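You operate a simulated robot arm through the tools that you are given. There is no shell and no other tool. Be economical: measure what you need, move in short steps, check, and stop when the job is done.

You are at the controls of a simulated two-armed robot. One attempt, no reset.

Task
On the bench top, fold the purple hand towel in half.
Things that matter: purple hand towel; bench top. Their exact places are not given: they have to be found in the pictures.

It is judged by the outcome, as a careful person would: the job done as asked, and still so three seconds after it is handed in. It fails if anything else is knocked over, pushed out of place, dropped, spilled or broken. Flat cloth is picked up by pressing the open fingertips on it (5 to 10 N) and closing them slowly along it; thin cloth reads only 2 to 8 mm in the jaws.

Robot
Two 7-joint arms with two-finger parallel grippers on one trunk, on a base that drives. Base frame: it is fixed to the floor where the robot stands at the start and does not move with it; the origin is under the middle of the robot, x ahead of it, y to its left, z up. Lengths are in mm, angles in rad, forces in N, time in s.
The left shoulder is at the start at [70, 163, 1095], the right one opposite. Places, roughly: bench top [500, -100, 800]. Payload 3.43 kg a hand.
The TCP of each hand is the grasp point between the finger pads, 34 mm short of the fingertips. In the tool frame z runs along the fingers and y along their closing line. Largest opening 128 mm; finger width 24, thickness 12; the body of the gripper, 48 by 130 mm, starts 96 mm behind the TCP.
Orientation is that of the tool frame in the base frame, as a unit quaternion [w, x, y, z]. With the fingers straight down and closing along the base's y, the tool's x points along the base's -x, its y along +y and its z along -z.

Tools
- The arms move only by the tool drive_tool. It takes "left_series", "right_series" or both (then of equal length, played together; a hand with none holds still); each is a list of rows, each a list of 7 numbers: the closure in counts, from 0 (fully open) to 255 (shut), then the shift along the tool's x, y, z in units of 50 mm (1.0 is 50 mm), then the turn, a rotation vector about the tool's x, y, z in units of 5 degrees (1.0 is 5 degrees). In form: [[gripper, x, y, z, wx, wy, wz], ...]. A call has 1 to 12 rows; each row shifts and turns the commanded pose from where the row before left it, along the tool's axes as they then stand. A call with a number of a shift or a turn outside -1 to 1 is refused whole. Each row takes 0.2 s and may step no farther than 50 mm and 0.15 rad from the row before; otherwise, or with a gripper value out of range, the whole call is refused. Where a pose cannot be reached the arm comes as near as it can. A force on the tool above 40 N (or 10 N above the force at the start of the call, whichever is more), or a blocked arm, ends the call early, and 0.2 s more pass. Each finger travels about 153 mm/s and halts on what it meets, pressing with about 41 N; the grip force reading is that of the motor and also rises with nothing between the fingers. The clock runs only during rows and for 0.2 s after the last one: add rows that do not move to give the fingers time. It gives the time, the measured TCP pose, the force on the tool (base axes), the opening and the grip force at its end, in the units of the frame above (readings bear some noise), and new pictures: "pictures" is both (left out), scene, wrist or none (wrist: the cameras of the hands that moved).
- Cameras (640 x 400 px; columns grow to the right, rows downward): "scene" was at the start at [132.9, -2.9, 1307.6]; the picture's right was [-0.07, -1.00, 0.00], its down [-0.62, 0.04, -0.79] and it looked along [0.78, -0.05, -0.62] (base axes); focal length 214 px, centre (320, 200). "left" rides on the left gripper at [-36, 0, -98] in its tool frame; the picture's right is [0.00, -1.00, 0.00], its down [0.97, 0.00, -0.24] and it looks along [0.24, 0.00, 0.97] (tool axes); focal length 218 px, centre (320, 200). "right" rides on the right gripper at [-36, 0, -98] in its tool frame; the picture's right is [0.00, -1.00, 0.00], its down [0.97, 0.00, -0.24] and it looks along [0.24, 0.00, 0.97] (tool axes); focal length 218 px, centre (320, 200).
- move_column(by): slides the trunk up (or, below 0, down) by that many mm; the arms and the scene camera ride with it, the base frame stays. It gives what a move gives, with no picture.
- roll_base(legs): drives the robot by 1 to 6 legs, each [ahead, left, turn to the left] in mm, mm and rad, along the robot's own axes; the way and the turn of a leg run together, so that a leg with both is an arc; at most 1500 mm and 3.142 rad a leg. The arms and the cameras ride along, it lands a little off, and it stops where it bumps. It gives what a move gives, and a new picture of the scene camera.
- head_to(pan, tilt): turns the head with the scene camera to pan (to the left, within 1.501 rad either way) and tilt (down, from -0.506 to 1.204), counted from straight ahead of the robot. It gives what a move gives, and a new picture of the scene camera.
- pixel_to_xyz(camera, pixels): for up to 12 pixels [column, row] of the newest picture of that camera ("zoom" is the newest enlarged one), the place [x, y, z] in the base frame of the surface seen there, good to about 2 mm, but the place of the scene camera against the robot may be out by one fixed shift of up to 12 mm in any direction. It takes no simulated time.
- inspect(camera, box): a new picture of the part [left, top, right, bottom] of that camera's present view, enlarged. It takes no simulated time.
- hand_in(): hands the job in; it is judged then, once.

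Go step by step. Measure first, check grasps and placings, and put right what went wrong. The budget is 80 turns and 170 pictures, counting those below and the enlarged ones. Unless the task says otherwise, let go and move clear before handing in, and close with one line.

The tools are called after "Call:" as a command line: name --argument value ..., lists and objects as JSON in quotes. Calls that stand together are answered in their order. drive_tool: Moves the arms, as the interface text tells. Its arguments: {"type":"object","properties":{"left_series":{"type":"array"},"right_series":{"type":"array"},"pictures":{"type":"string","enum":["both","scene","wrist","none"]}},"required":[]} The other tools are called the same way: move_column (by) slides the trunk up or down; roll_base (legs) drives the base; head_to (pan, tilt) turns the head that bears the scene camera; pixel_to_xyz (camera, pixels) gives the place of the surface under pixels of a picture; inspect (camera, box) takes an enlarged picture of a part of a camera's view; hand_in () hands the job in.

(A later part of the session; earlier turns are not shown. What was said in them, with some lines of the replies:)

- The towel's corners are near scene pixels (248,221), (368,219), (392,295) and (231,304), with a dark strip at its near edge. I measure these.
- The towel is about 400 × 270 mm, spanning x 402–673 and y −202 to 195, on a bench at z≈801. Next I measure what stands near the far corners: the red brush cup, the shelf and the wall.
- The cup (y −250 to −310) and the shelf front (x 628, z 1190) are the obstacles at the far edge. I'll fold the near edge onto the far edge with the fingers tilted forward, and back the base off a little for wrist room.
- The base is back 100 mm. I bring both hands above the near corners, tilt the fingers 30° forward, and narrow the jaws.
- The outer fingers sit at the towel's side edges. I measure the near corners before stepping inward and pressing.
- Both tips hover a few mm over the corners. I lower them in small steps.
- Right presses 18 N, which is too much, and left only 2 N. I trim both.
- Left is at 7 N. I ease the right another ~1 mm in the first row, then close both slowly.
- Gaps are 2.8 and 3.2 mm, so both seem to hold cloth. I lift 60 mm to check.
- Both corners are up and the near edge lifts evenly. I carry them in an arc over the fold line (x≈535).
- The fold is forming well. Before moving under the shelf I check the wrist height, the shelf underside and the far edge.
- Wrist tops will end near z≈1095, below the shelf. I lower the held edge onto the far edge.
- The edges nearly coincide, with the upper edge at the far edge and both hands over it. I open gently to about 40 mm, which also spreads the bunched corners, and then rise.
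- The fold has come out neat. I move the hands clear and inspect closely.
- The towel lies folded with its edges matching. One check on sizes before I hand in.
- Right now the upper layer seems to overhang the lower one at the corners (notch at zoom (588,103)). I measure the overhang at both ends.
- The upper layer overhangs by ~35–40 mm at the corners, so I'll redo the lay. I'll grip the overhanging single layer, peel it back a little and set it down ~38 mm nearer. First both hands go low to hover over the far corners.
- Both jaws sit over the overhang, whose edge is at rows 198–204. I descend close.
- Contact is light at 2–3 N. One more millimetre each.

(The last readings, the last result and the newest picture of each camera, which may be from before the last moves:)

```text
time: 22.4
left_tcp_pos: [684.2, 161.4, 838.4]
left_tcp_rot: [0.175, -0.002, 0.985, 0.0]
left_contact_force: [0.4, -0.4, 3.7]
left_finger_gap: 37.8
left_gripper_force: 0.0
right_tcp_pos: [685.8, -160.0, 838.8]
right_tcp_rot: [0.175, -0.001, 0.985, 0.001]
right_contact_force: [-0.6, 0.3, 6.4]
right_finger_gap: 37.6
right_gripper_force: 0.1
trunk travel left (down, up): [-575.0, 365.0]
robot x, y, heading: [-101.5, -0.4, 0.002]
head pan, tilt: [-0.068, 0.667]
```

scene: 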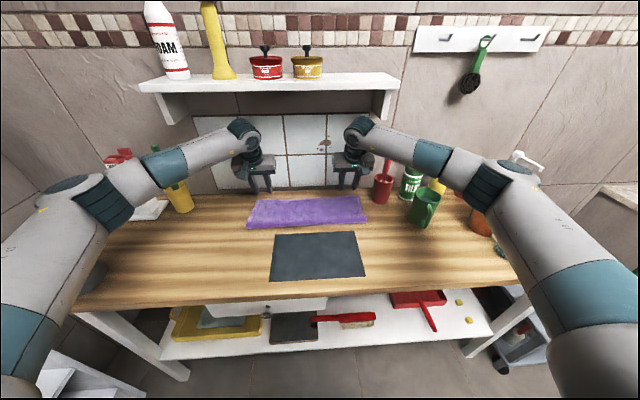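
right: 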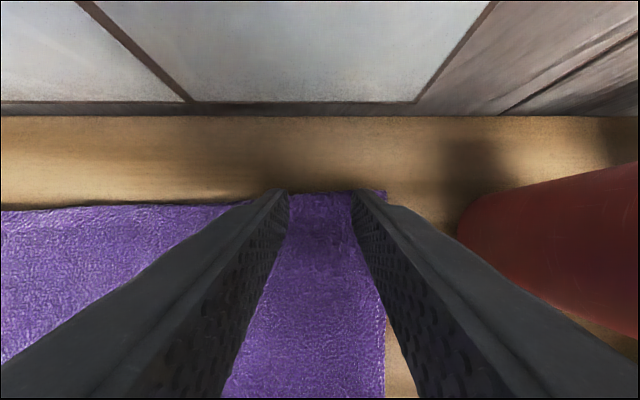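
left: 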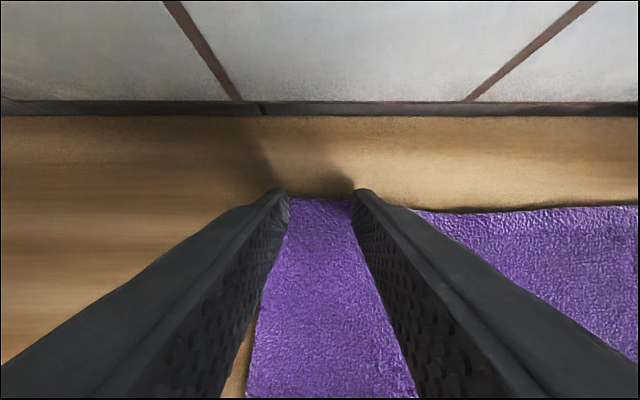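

Right is at 6 N and left near 4 N. I press the left 0.5 mm more and close slowly.

Call:
drive_tool --left_series '[[182, 0.004, 0, 0.012, 0, 0, 0], [190, 0, 0, 0, 0, 0, 0], [198, 0, 0, 0, 0, 0, 0], [206, 0, 0, 0, 0, 0, 0], [214, 0, 0, 0, 0, 0, 0], [222, 0, 0, 0, 0, 0, 0], [230, 0, 0, 0, 0, 0, 0], [238, 0, 0, 0, 0, 0, 0], [246, 0, 0, 0, 0, 0, 0], [255, 0, 0, 0, 0, 0, 0], [255, 0, 0, 0, 0, 0, 0], [255, 0, 0, 0, 0, 0, 0]]' --right_series '[[182, 0, 0, 0, 0, 0, 0], [190, 0, 0, 0, 0, 0, 0], [198, 0, 0, 0, 0, 0, 0], [206, 0, 0, 0, 0, 0, 0], [214, 0, 0, 0, 0, 0, 0], [222, 0, 0, 0, 0, 0, 0], [230, 0, 0, 0, 0, 0, 0], [238, 0, 0, 0, 0, 0, 0], [246, 0, 0, 0, 0, 0, 0], [255, 0, 0, 0, 0, 0, 0], [255, 0, 0, 0, 0, 0, 0], [255, 0, 0, 0, 0, 0, 0]]' --pictures "wrist"

```text
time: 25.0
left_tcp_pos: [684.7, 162.9, 837.6]
left_tcp_rot: [0.175, -0.002, 0.985, 0.001]
left_contact_force: [-0.5, -3.0, 11.0]
left_finger_gap: 3.5
left_gripper_force: 38.5
right_tcp_pos: [685.7, -159.7, 839.3]
right_tcp_rot: [0.174, -0.001, 0.985, 0.0]
right_contact_force: [-0.4, 4.5, 5.5]
right_finger_gap: 3.7
right_gripper_force: 37.8
trunk travel left (down, up): [-575.0, 365.0]
robot x, y, heading: [-101.9, 3.3, -0.002]
head pan, tilt: [-0.068, 0.667]
```

right: 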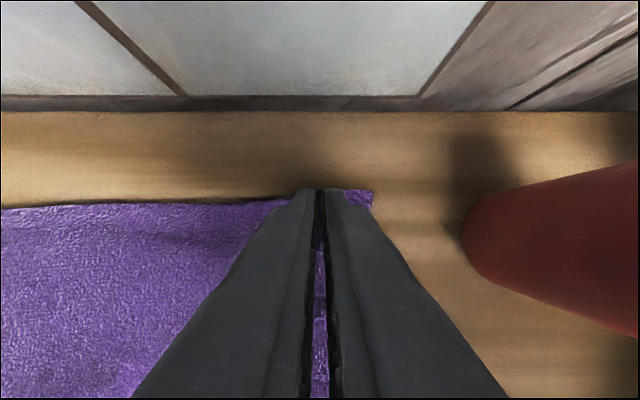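
left: 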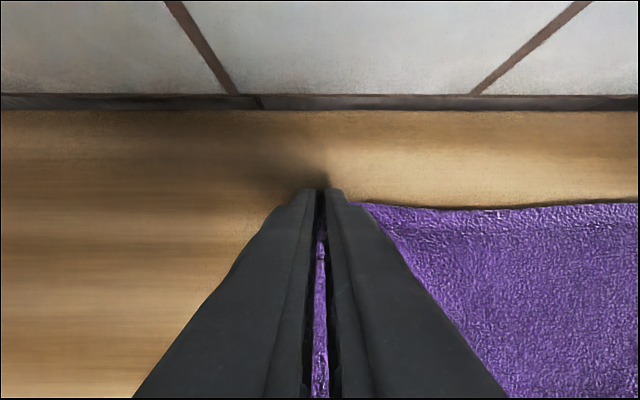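

Both hold cloth (3.5 and 3.7 mm). I peel the upper layer up and back so the fold can settle nearer.

Call:
drive_tool --left_series '[[255, 0.163, 0, -0.429, 0, 0, 0], [255, 0.163, 0, -0.429, 0, 0, 0], [255, 0.163, 0, -0.429, 0, 0, 0], [255, 0.41, 0, -0.433, 0, 0, 0], [255, 0.41, 0, -0.433, 0, 0, 0], [255, 0.41, 0, -0.433, 0, 0, 0], [255, 0, 0, 0, 0, 0, 0]]' --right_series '[[255, 0.163, 0, -0.429, 0, 0, 0], [255, 0.163, 0, -0.429, 0, 0, 0], [255, 0.163, 0, -0.429, 0, 0, 0], [255, 0.41, 0, -0.433, 0, 0, 0], [255, 0.41, 0, -0.433, 0, 0, 0], [255, 0.41, 0, -0.433, 0, 0, 0], [255, 0, 0, 0, 0, 0, 0]]'

```text
time: 26.6
left_tcp_pos: [563.1, 160.8, 929.5]
left_tcp_rot: [0.173, -0.002, 0.985, 0.001]
left_contact_force: [0.0, -3.9, -0.3]
left_finger_gap: 3.2
left_gripper_force: 38.1
right_tcp_pos: [561.1, -160.3, 927.6]
right_tcp_rot: [0.173, 0.0, 0.985, 0.0]
right_contact_force: [-0.2, 4.4, -0.3]
right_finger_gap: 3.4
right_gripper_force: 38.3
trunk travel left (down, up): [-575.0, 365.0]
robot x, y, heading: [-100.4, 0.7, 0.004]
head pan, tilt: [-0.068, 0.667]
```

scene: 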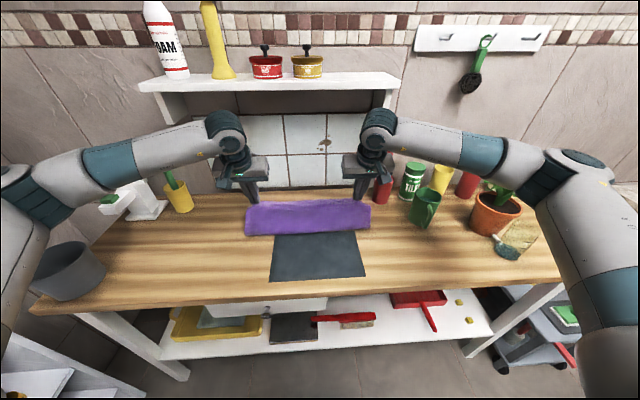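
right: 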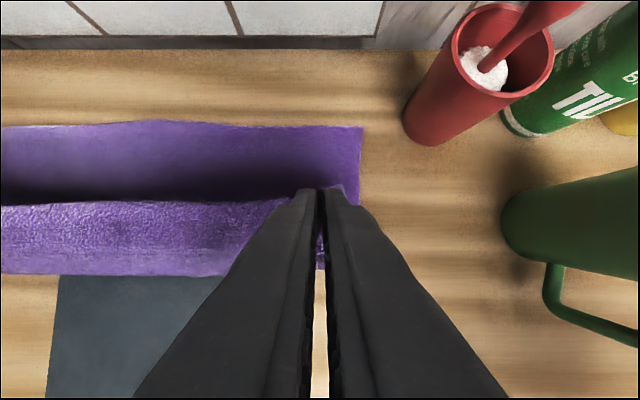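
left: 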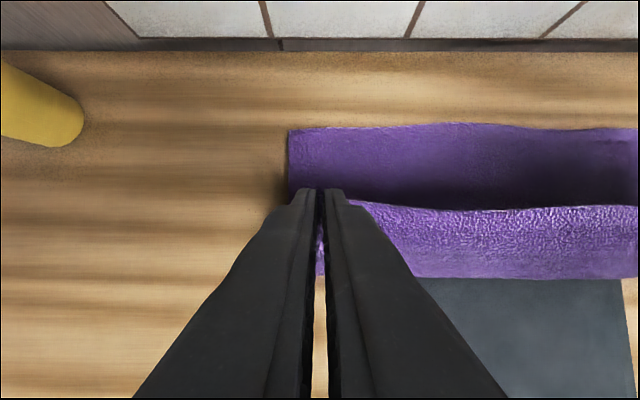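

The bottom layer's far edge is visible at left (300,132) and right (355,130). I measure it and the fold.

Call:
pixel_to_xyz --camera "left" --pixels '[[292, 134], [460, 128], [600, 132], [460, 274], [460, 230]]'

Call:
pixel_to_xyz --camera "right" --pixels '[[358, 131], [250, 129], [150, 126], [150, 270], [150, 230]]'

```text
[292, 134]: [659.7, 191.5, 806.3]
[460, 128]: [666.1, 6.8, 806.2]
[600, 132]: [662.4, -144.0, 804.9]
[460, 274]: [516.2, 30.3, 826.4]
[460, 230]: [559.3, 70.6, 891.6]
```

```text
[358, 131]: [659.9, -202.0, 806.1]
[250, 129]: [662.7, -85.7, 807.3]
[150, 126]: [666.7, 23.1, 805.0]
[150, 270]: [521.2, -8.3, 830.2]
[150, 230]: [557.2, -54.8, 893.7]
```

The lower edge is at x≈660 and the fold bulge is near 518. I lay the upper edge down to land at ~660.

Call:
drive_tool --left_series '[[255, -0.29, 0, 0.372, 0, 0, 0], [255, -0.29, 0, 0.372, 0, 0, 0], [255, -0.122, 0, 0.463, 0, 0, 0], [255, -0.122, 0, 0.463, 0, 0, 0], [255, -0.122, 0, 0.463, 0, 0, 0], [255, 0, 0, 0, 0, 0, 0]]' --right_series '[[255, -0.29, 0, 0.372, 0, 0, 0], [255, -0.29, 0, 0.372, 0, 0, 0], [255, -0.122, 0, 0.455, 0, 0, 0], [255, -0.122, 0, 0.455, 0, 0, 0], [255, -0.122, 0, 0.455, 0, 0, 0], [255, 0, 0, 0, 0, 0, 0]]'

```text
time: 28.0
left_tcp_pos: [640.3, 159.8, 843.7]
left_tcp_rot: [0.173, 0.0, 0.985, 0.0]
left_contact_force: [0.0, -2.8, 0.3]
left_finger_gap: 3.3
left_gripper_force: 37.9
right_tcp_pos: [642.1, -161.7, 846.7]
right_tcp_rot: [0.174, 0.0, 0.985, 0.0]
right_contact_force: [0.2, 3.6, -0.2]
right_finger_gap: 3.5
right_gripper_force: 38.3
trunk travel left (down, up): [-575.0, 365.0]
robot x, y, heading: [-102.5, 1.8, 0.002]
head pan, tilt: [-0.068, 0.667]
```

scene: 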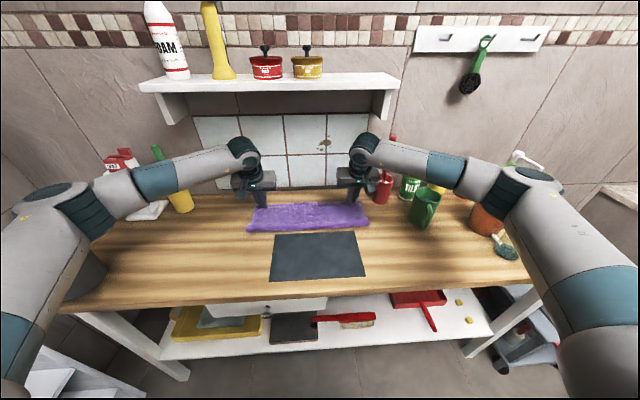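
right: 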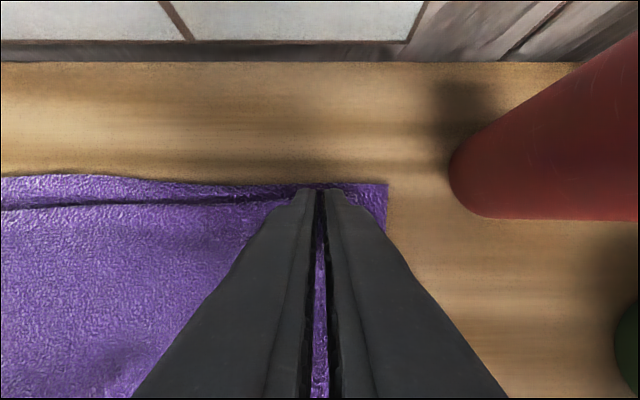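
left: 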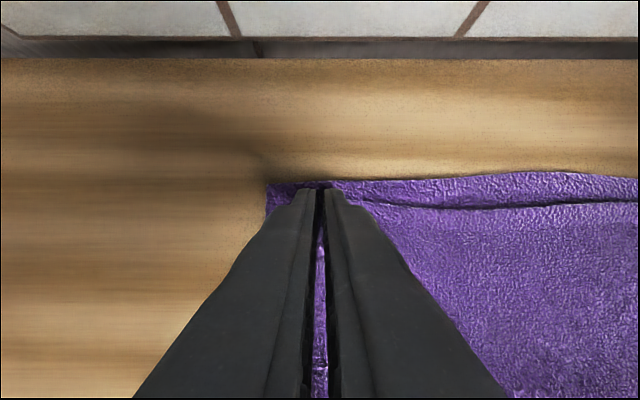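

The upper edge's middle now sits a little short of the lower edge. I measure the difference.

Call:
pixel_to_xyz --camera "left" --pixels '[[500, 177], [500, 210], [420, 182], [420, 210], [275, 190]]'

Call:
pixel_to_xyz --camera "right" --pixels '[[100, 180], [100, 208], [220, 188], [220, 204], [380, 188]]'

```text
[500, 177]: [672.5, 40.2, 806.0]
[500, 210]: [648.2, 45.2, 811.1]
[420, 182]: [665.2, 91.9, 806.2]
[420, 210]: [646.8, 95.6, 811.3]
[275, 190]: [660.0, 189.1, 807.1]
```

```text
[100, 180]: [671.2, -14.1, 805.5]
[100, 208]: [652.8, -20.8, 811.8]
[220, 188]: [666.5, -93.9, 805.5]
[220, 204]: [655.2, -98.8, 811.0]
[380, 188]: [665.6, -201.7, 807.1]
```

It's ~15 mm short, so I slide the held edge forward (left 14, right 12 mm) and look again.

Call:
drive_tool --left_series '[[255, -0.034, 0, -0.094, 0, 0, 0], [255, -0.263, 0, 0.096, 0, 0, 0], [255, 0.034, 0, 0.094, 0, 0, 0], [255, 0, 0, 0, 0, 0, 0]]' --right_series '[[255, -0.034, 0, -0.094, 0, 0, 0], [255, -0.226, 0, 0.082, 0, 0, 0], [255, 0.034, 0, 0.094, 0, 0, 0], [255, 0, 0, 0, 0, 0, 0]]' --pictures "wrist"

```text
time: 29.0
left_tcp_pos: [655.7, 159.7, 843.5]
left_tcp_rot: [0.173, -0.001, 0.985, 0.001]
left_contact_force: [-0.1, -3.9, 0.8]
left_finger_gap: 3.0
left_gripper_force: 38.2
right_tcp_pos: [654.5, -160.1, 844.4]
right_tcp_rot: [0.173, 0.0, 0.985, -0.001]
right_contact_force: [0.8, 3.9, 0.7]
right_finger_gap: 3.3
right_gripper_force: 37.8
trunk travel left (down, up): [-575.0, 365.0]
robot x, y, heading: [-103.1, -0.4, -0.001]
head pan, tilt: [-0.068, 0.667]
```

right: 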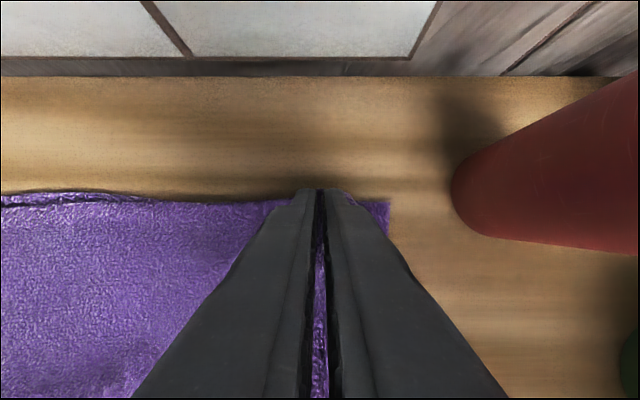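
left: 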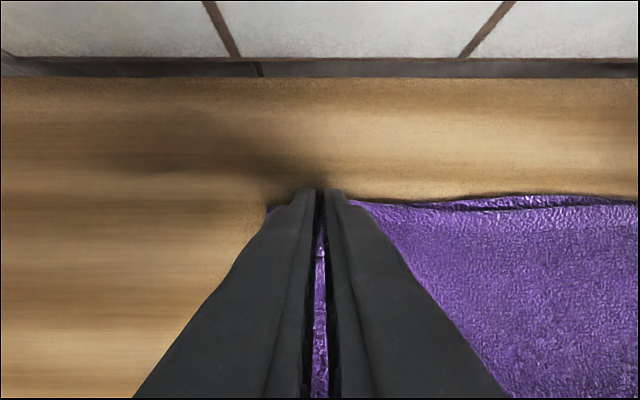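

The edges now coincide within a few mm. I open gently and back away upward.

Call:
drive_tool --left_series '[[240, 0, 0, 0, 0, 0, 0], [220, 0, 0, 0, 0, 0, 0], [200, 0, 0, 0, 0, 0, 0], [185, 0, 0, 0, 0, 0, 0], [185, 0, 0, 0, 0, 0, 0], [185, -0.07, 0, -0.2, 0, 0, 0], [185, -0.1, 0, -0.4, 0, 0, 0], [185, 0.5, 0, -0.6, 0, 0, 0], [185, 0.6, 0.2, -0.6, 0, 0, 0], [185, 0.7, 0.5, -0.5, 0, 0, 0], [185, 0.7, 0.6, -0.4, 0, 0, 0], [185, 0.7, 0.6, 0, 0, 0, 0]]' --right_series '[[240, 0, 0, 0, 0, 0, 0], [220, 0, 0, 0, 0, 0, 0], [200, 0, 0, 0, 0, 0, 0], [185, 0, 0, 0, 0, 0, 0], [185, 0, 0, 0, 0, 0, 0], [185, -0.07, 0, -0.2, 0, 0, 0], [185, -0.1, 0, -0.4, 0, 0, 0], [185, 0.5, 0, -0.6, 0, 0, 0], [185, 0.6, 0, -0.6, 0, 0, 0], [185, 0.7, 0, -0.5, 0, 0, 0], [185, 0.7, -0.2, -0.4, 0, 0, 0], [185, 0.7, -0.3, 0, 0, 0, 0]]'

Call:
inspect --camera "scene" --box '[230, 170, 390, 270]'

```text
refused: row 11 steps farther than a row can; nothing moved
```

```text
4.00 times, centred on (310, 220) of scene
```

zoom: 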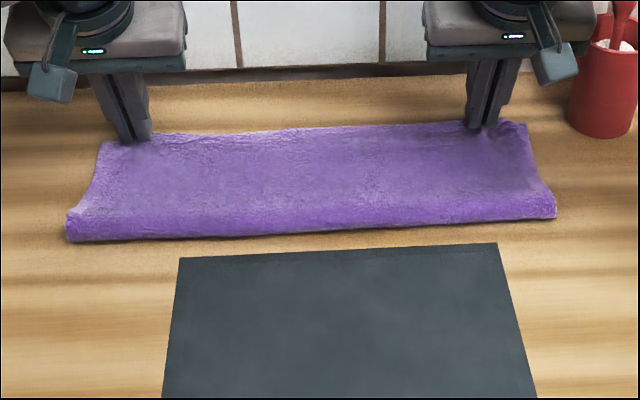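

One row stepped too far and the call was refused, so I resend it with smaller steps.

Call:
drive_tool --left_series '[[240, 0, 0, 0, 0, 0, 0], [220, 0, 0, 0, 0, 0, 0], [200, 0, 0, 0, 0, 0, 0], [185, 0, 0, 0, 0, 0, 0], [185, 0, 0, 0, 0, 0, 0], [185, -0.07, 0, -0.2, 0, 0, 0], [185, -0.1, 0, -0.4, 0, 0, 0], [185, 0.5, 0, -0.6, 0, 0, 0], [185, 0.6, 0.2, -0.6, 0, 0, 0], [185, 0.6, 0.4, -0.4, 0, 0, 0], [185, 0.6, 0.5, -0.2, 0, 0, 0], [185, 0.6, 0.5, 0, 0, 0, 0]]' --right_series '[[240, 0, 0, 0, 0, 0, 0], [220, 0, 0, 0, 0, 0, 0], [200, 0, 0, 0, 0, 0, 0], [185, 0, 0, 0, 0, 0, 0], [185, 0, 0, 0, 0, 0, 0], [185, -0.07, 0, -0.2, 0, 0, 0], [185, -0.1, 0, -0.4, 0, 0, 0], [185, 0.5, 0, -0.6, 0, 0, 0], [185, 0.6, 0, -0.6, 0, 0, 0], [185, 0.6, 0, -0.4, 0, 0, 0], [185, 0.6, -0.2, -0.2, 0, 0, 0], [185, 0.6, -0.3, 0, 0, 0, 0]]'

Call:
inspect --camera "scene" --box '[230, 170, 390, 270]'

```text
time: 31.6
left_tcp_pos: [485.5, 242.2, 911.1]
left_tcp_rot: [0.174, -0.001, 0.985, 0.0]
left_contact_force: [0.3, 0.2, 0.5]
left_finger_gap: 34.9
left_gripper_force: 0.1
right_tcp_pos: [482.4, -183.3, 913.3]
right_tcp_rot: [0.175, -0.001, 0.985, 0.0]
right_contact_force: [-0.1, 0.2, 0.0]
right_finger_gap: 35.2
right_gripper_force: 0.1
trunk travel left (down, up): [-575.0, 365.0]
robot x, y, heading: [-101.3, -1.4, 0.002]
head pan, tilt: [-0.068, 0.667]
```

scene: 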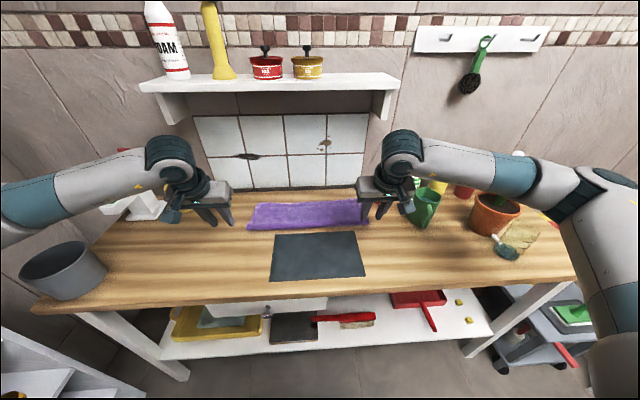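
right: 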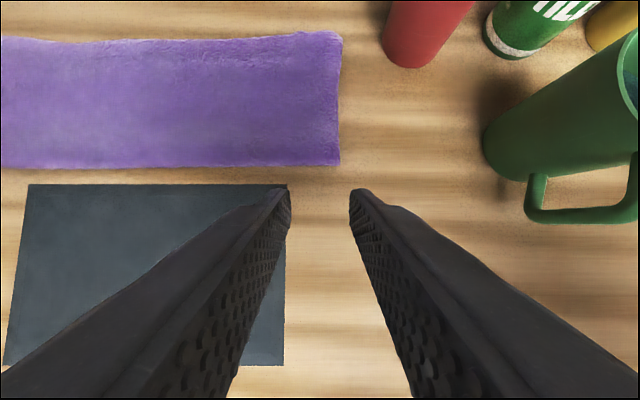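
left: 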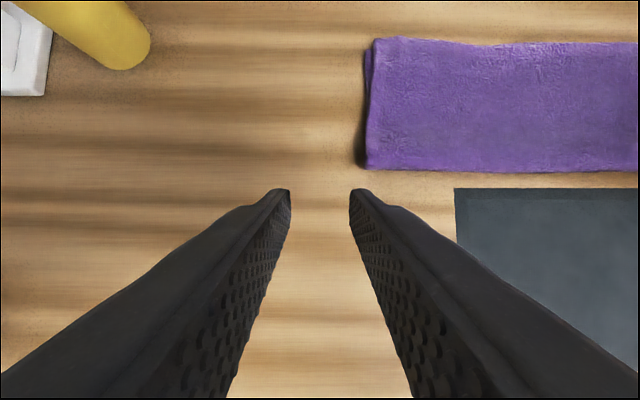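

```text
4.00 times, centred on (310, 220) of scene
```

zoom: 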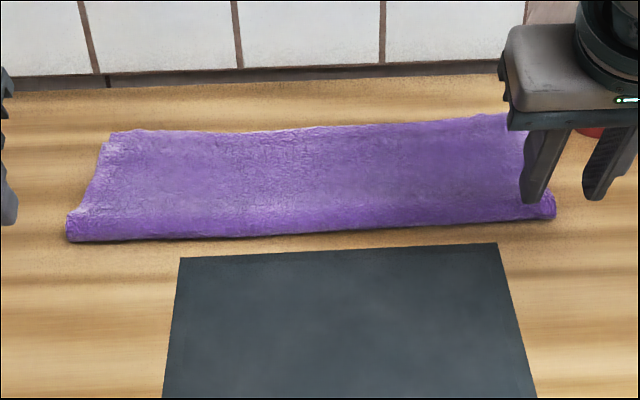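

I check the corners once more in the wrist views.

Call:
inspect --camera "left" --box '[350, 25, 510, 185]'

Call:
inspect --camera "right" --box '[200, 20, 360, 180]'

Call:
pixel_to_xyz --camera "right" --pixels '[[336, 38], [250, 44], [120, 48], [338, 160], [150, 163]]'

Call:
pixel_to_xyz --camera "left" --pixels '[[376, 42], [366, 55], [460, 48], [580, 46], [370, 164], [500, 168]]'

```text
2.50 times, centred on (430, 105) of left
```

zoom: 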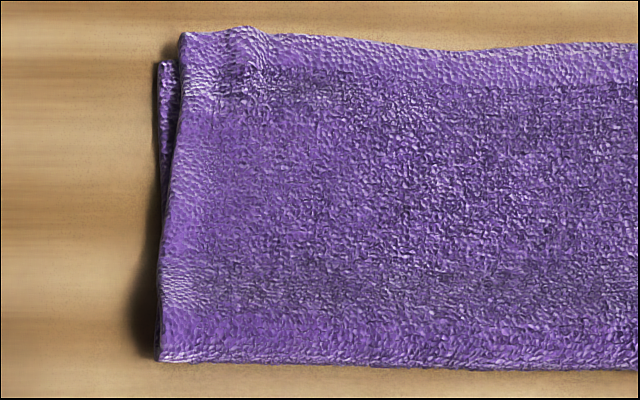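

```text
2.50 times, centred on (280, 100) of right
```

zoom: 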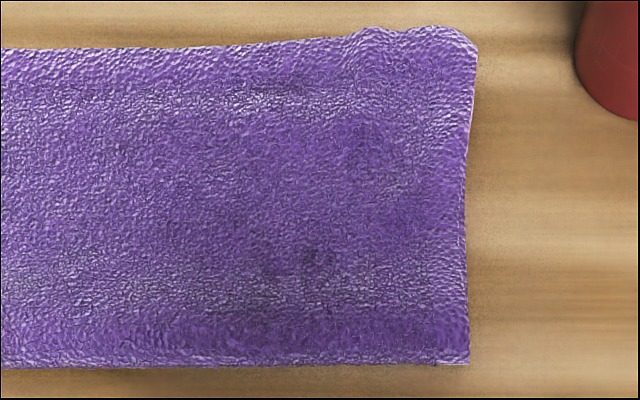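

```text
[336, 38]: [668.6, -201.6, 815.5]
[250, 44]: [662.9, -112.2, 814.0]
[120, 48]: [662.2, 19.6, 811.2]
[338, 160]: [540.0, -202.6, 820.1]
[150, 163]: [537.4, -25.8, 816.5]
```

```text
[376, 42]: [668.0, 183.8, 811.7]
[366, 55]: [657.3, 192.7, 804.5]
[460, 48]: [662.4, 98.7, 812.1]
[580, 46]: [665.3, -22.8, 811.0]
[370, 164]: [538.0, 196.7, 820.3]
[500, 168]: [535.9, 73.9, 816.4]
```

The layers now match within about 10 mm: edges at x≈663–668 over 660, fold at x≈537. The hands are clear and nothing else has moved, so I hand in.

Call:
hand_in

```text
The job is handed in.
```

The purple hand towel is folded in half on the bench top: near edge laid over far edge, matching within about 10 mm, nothing else disturbed, and both hands clear.
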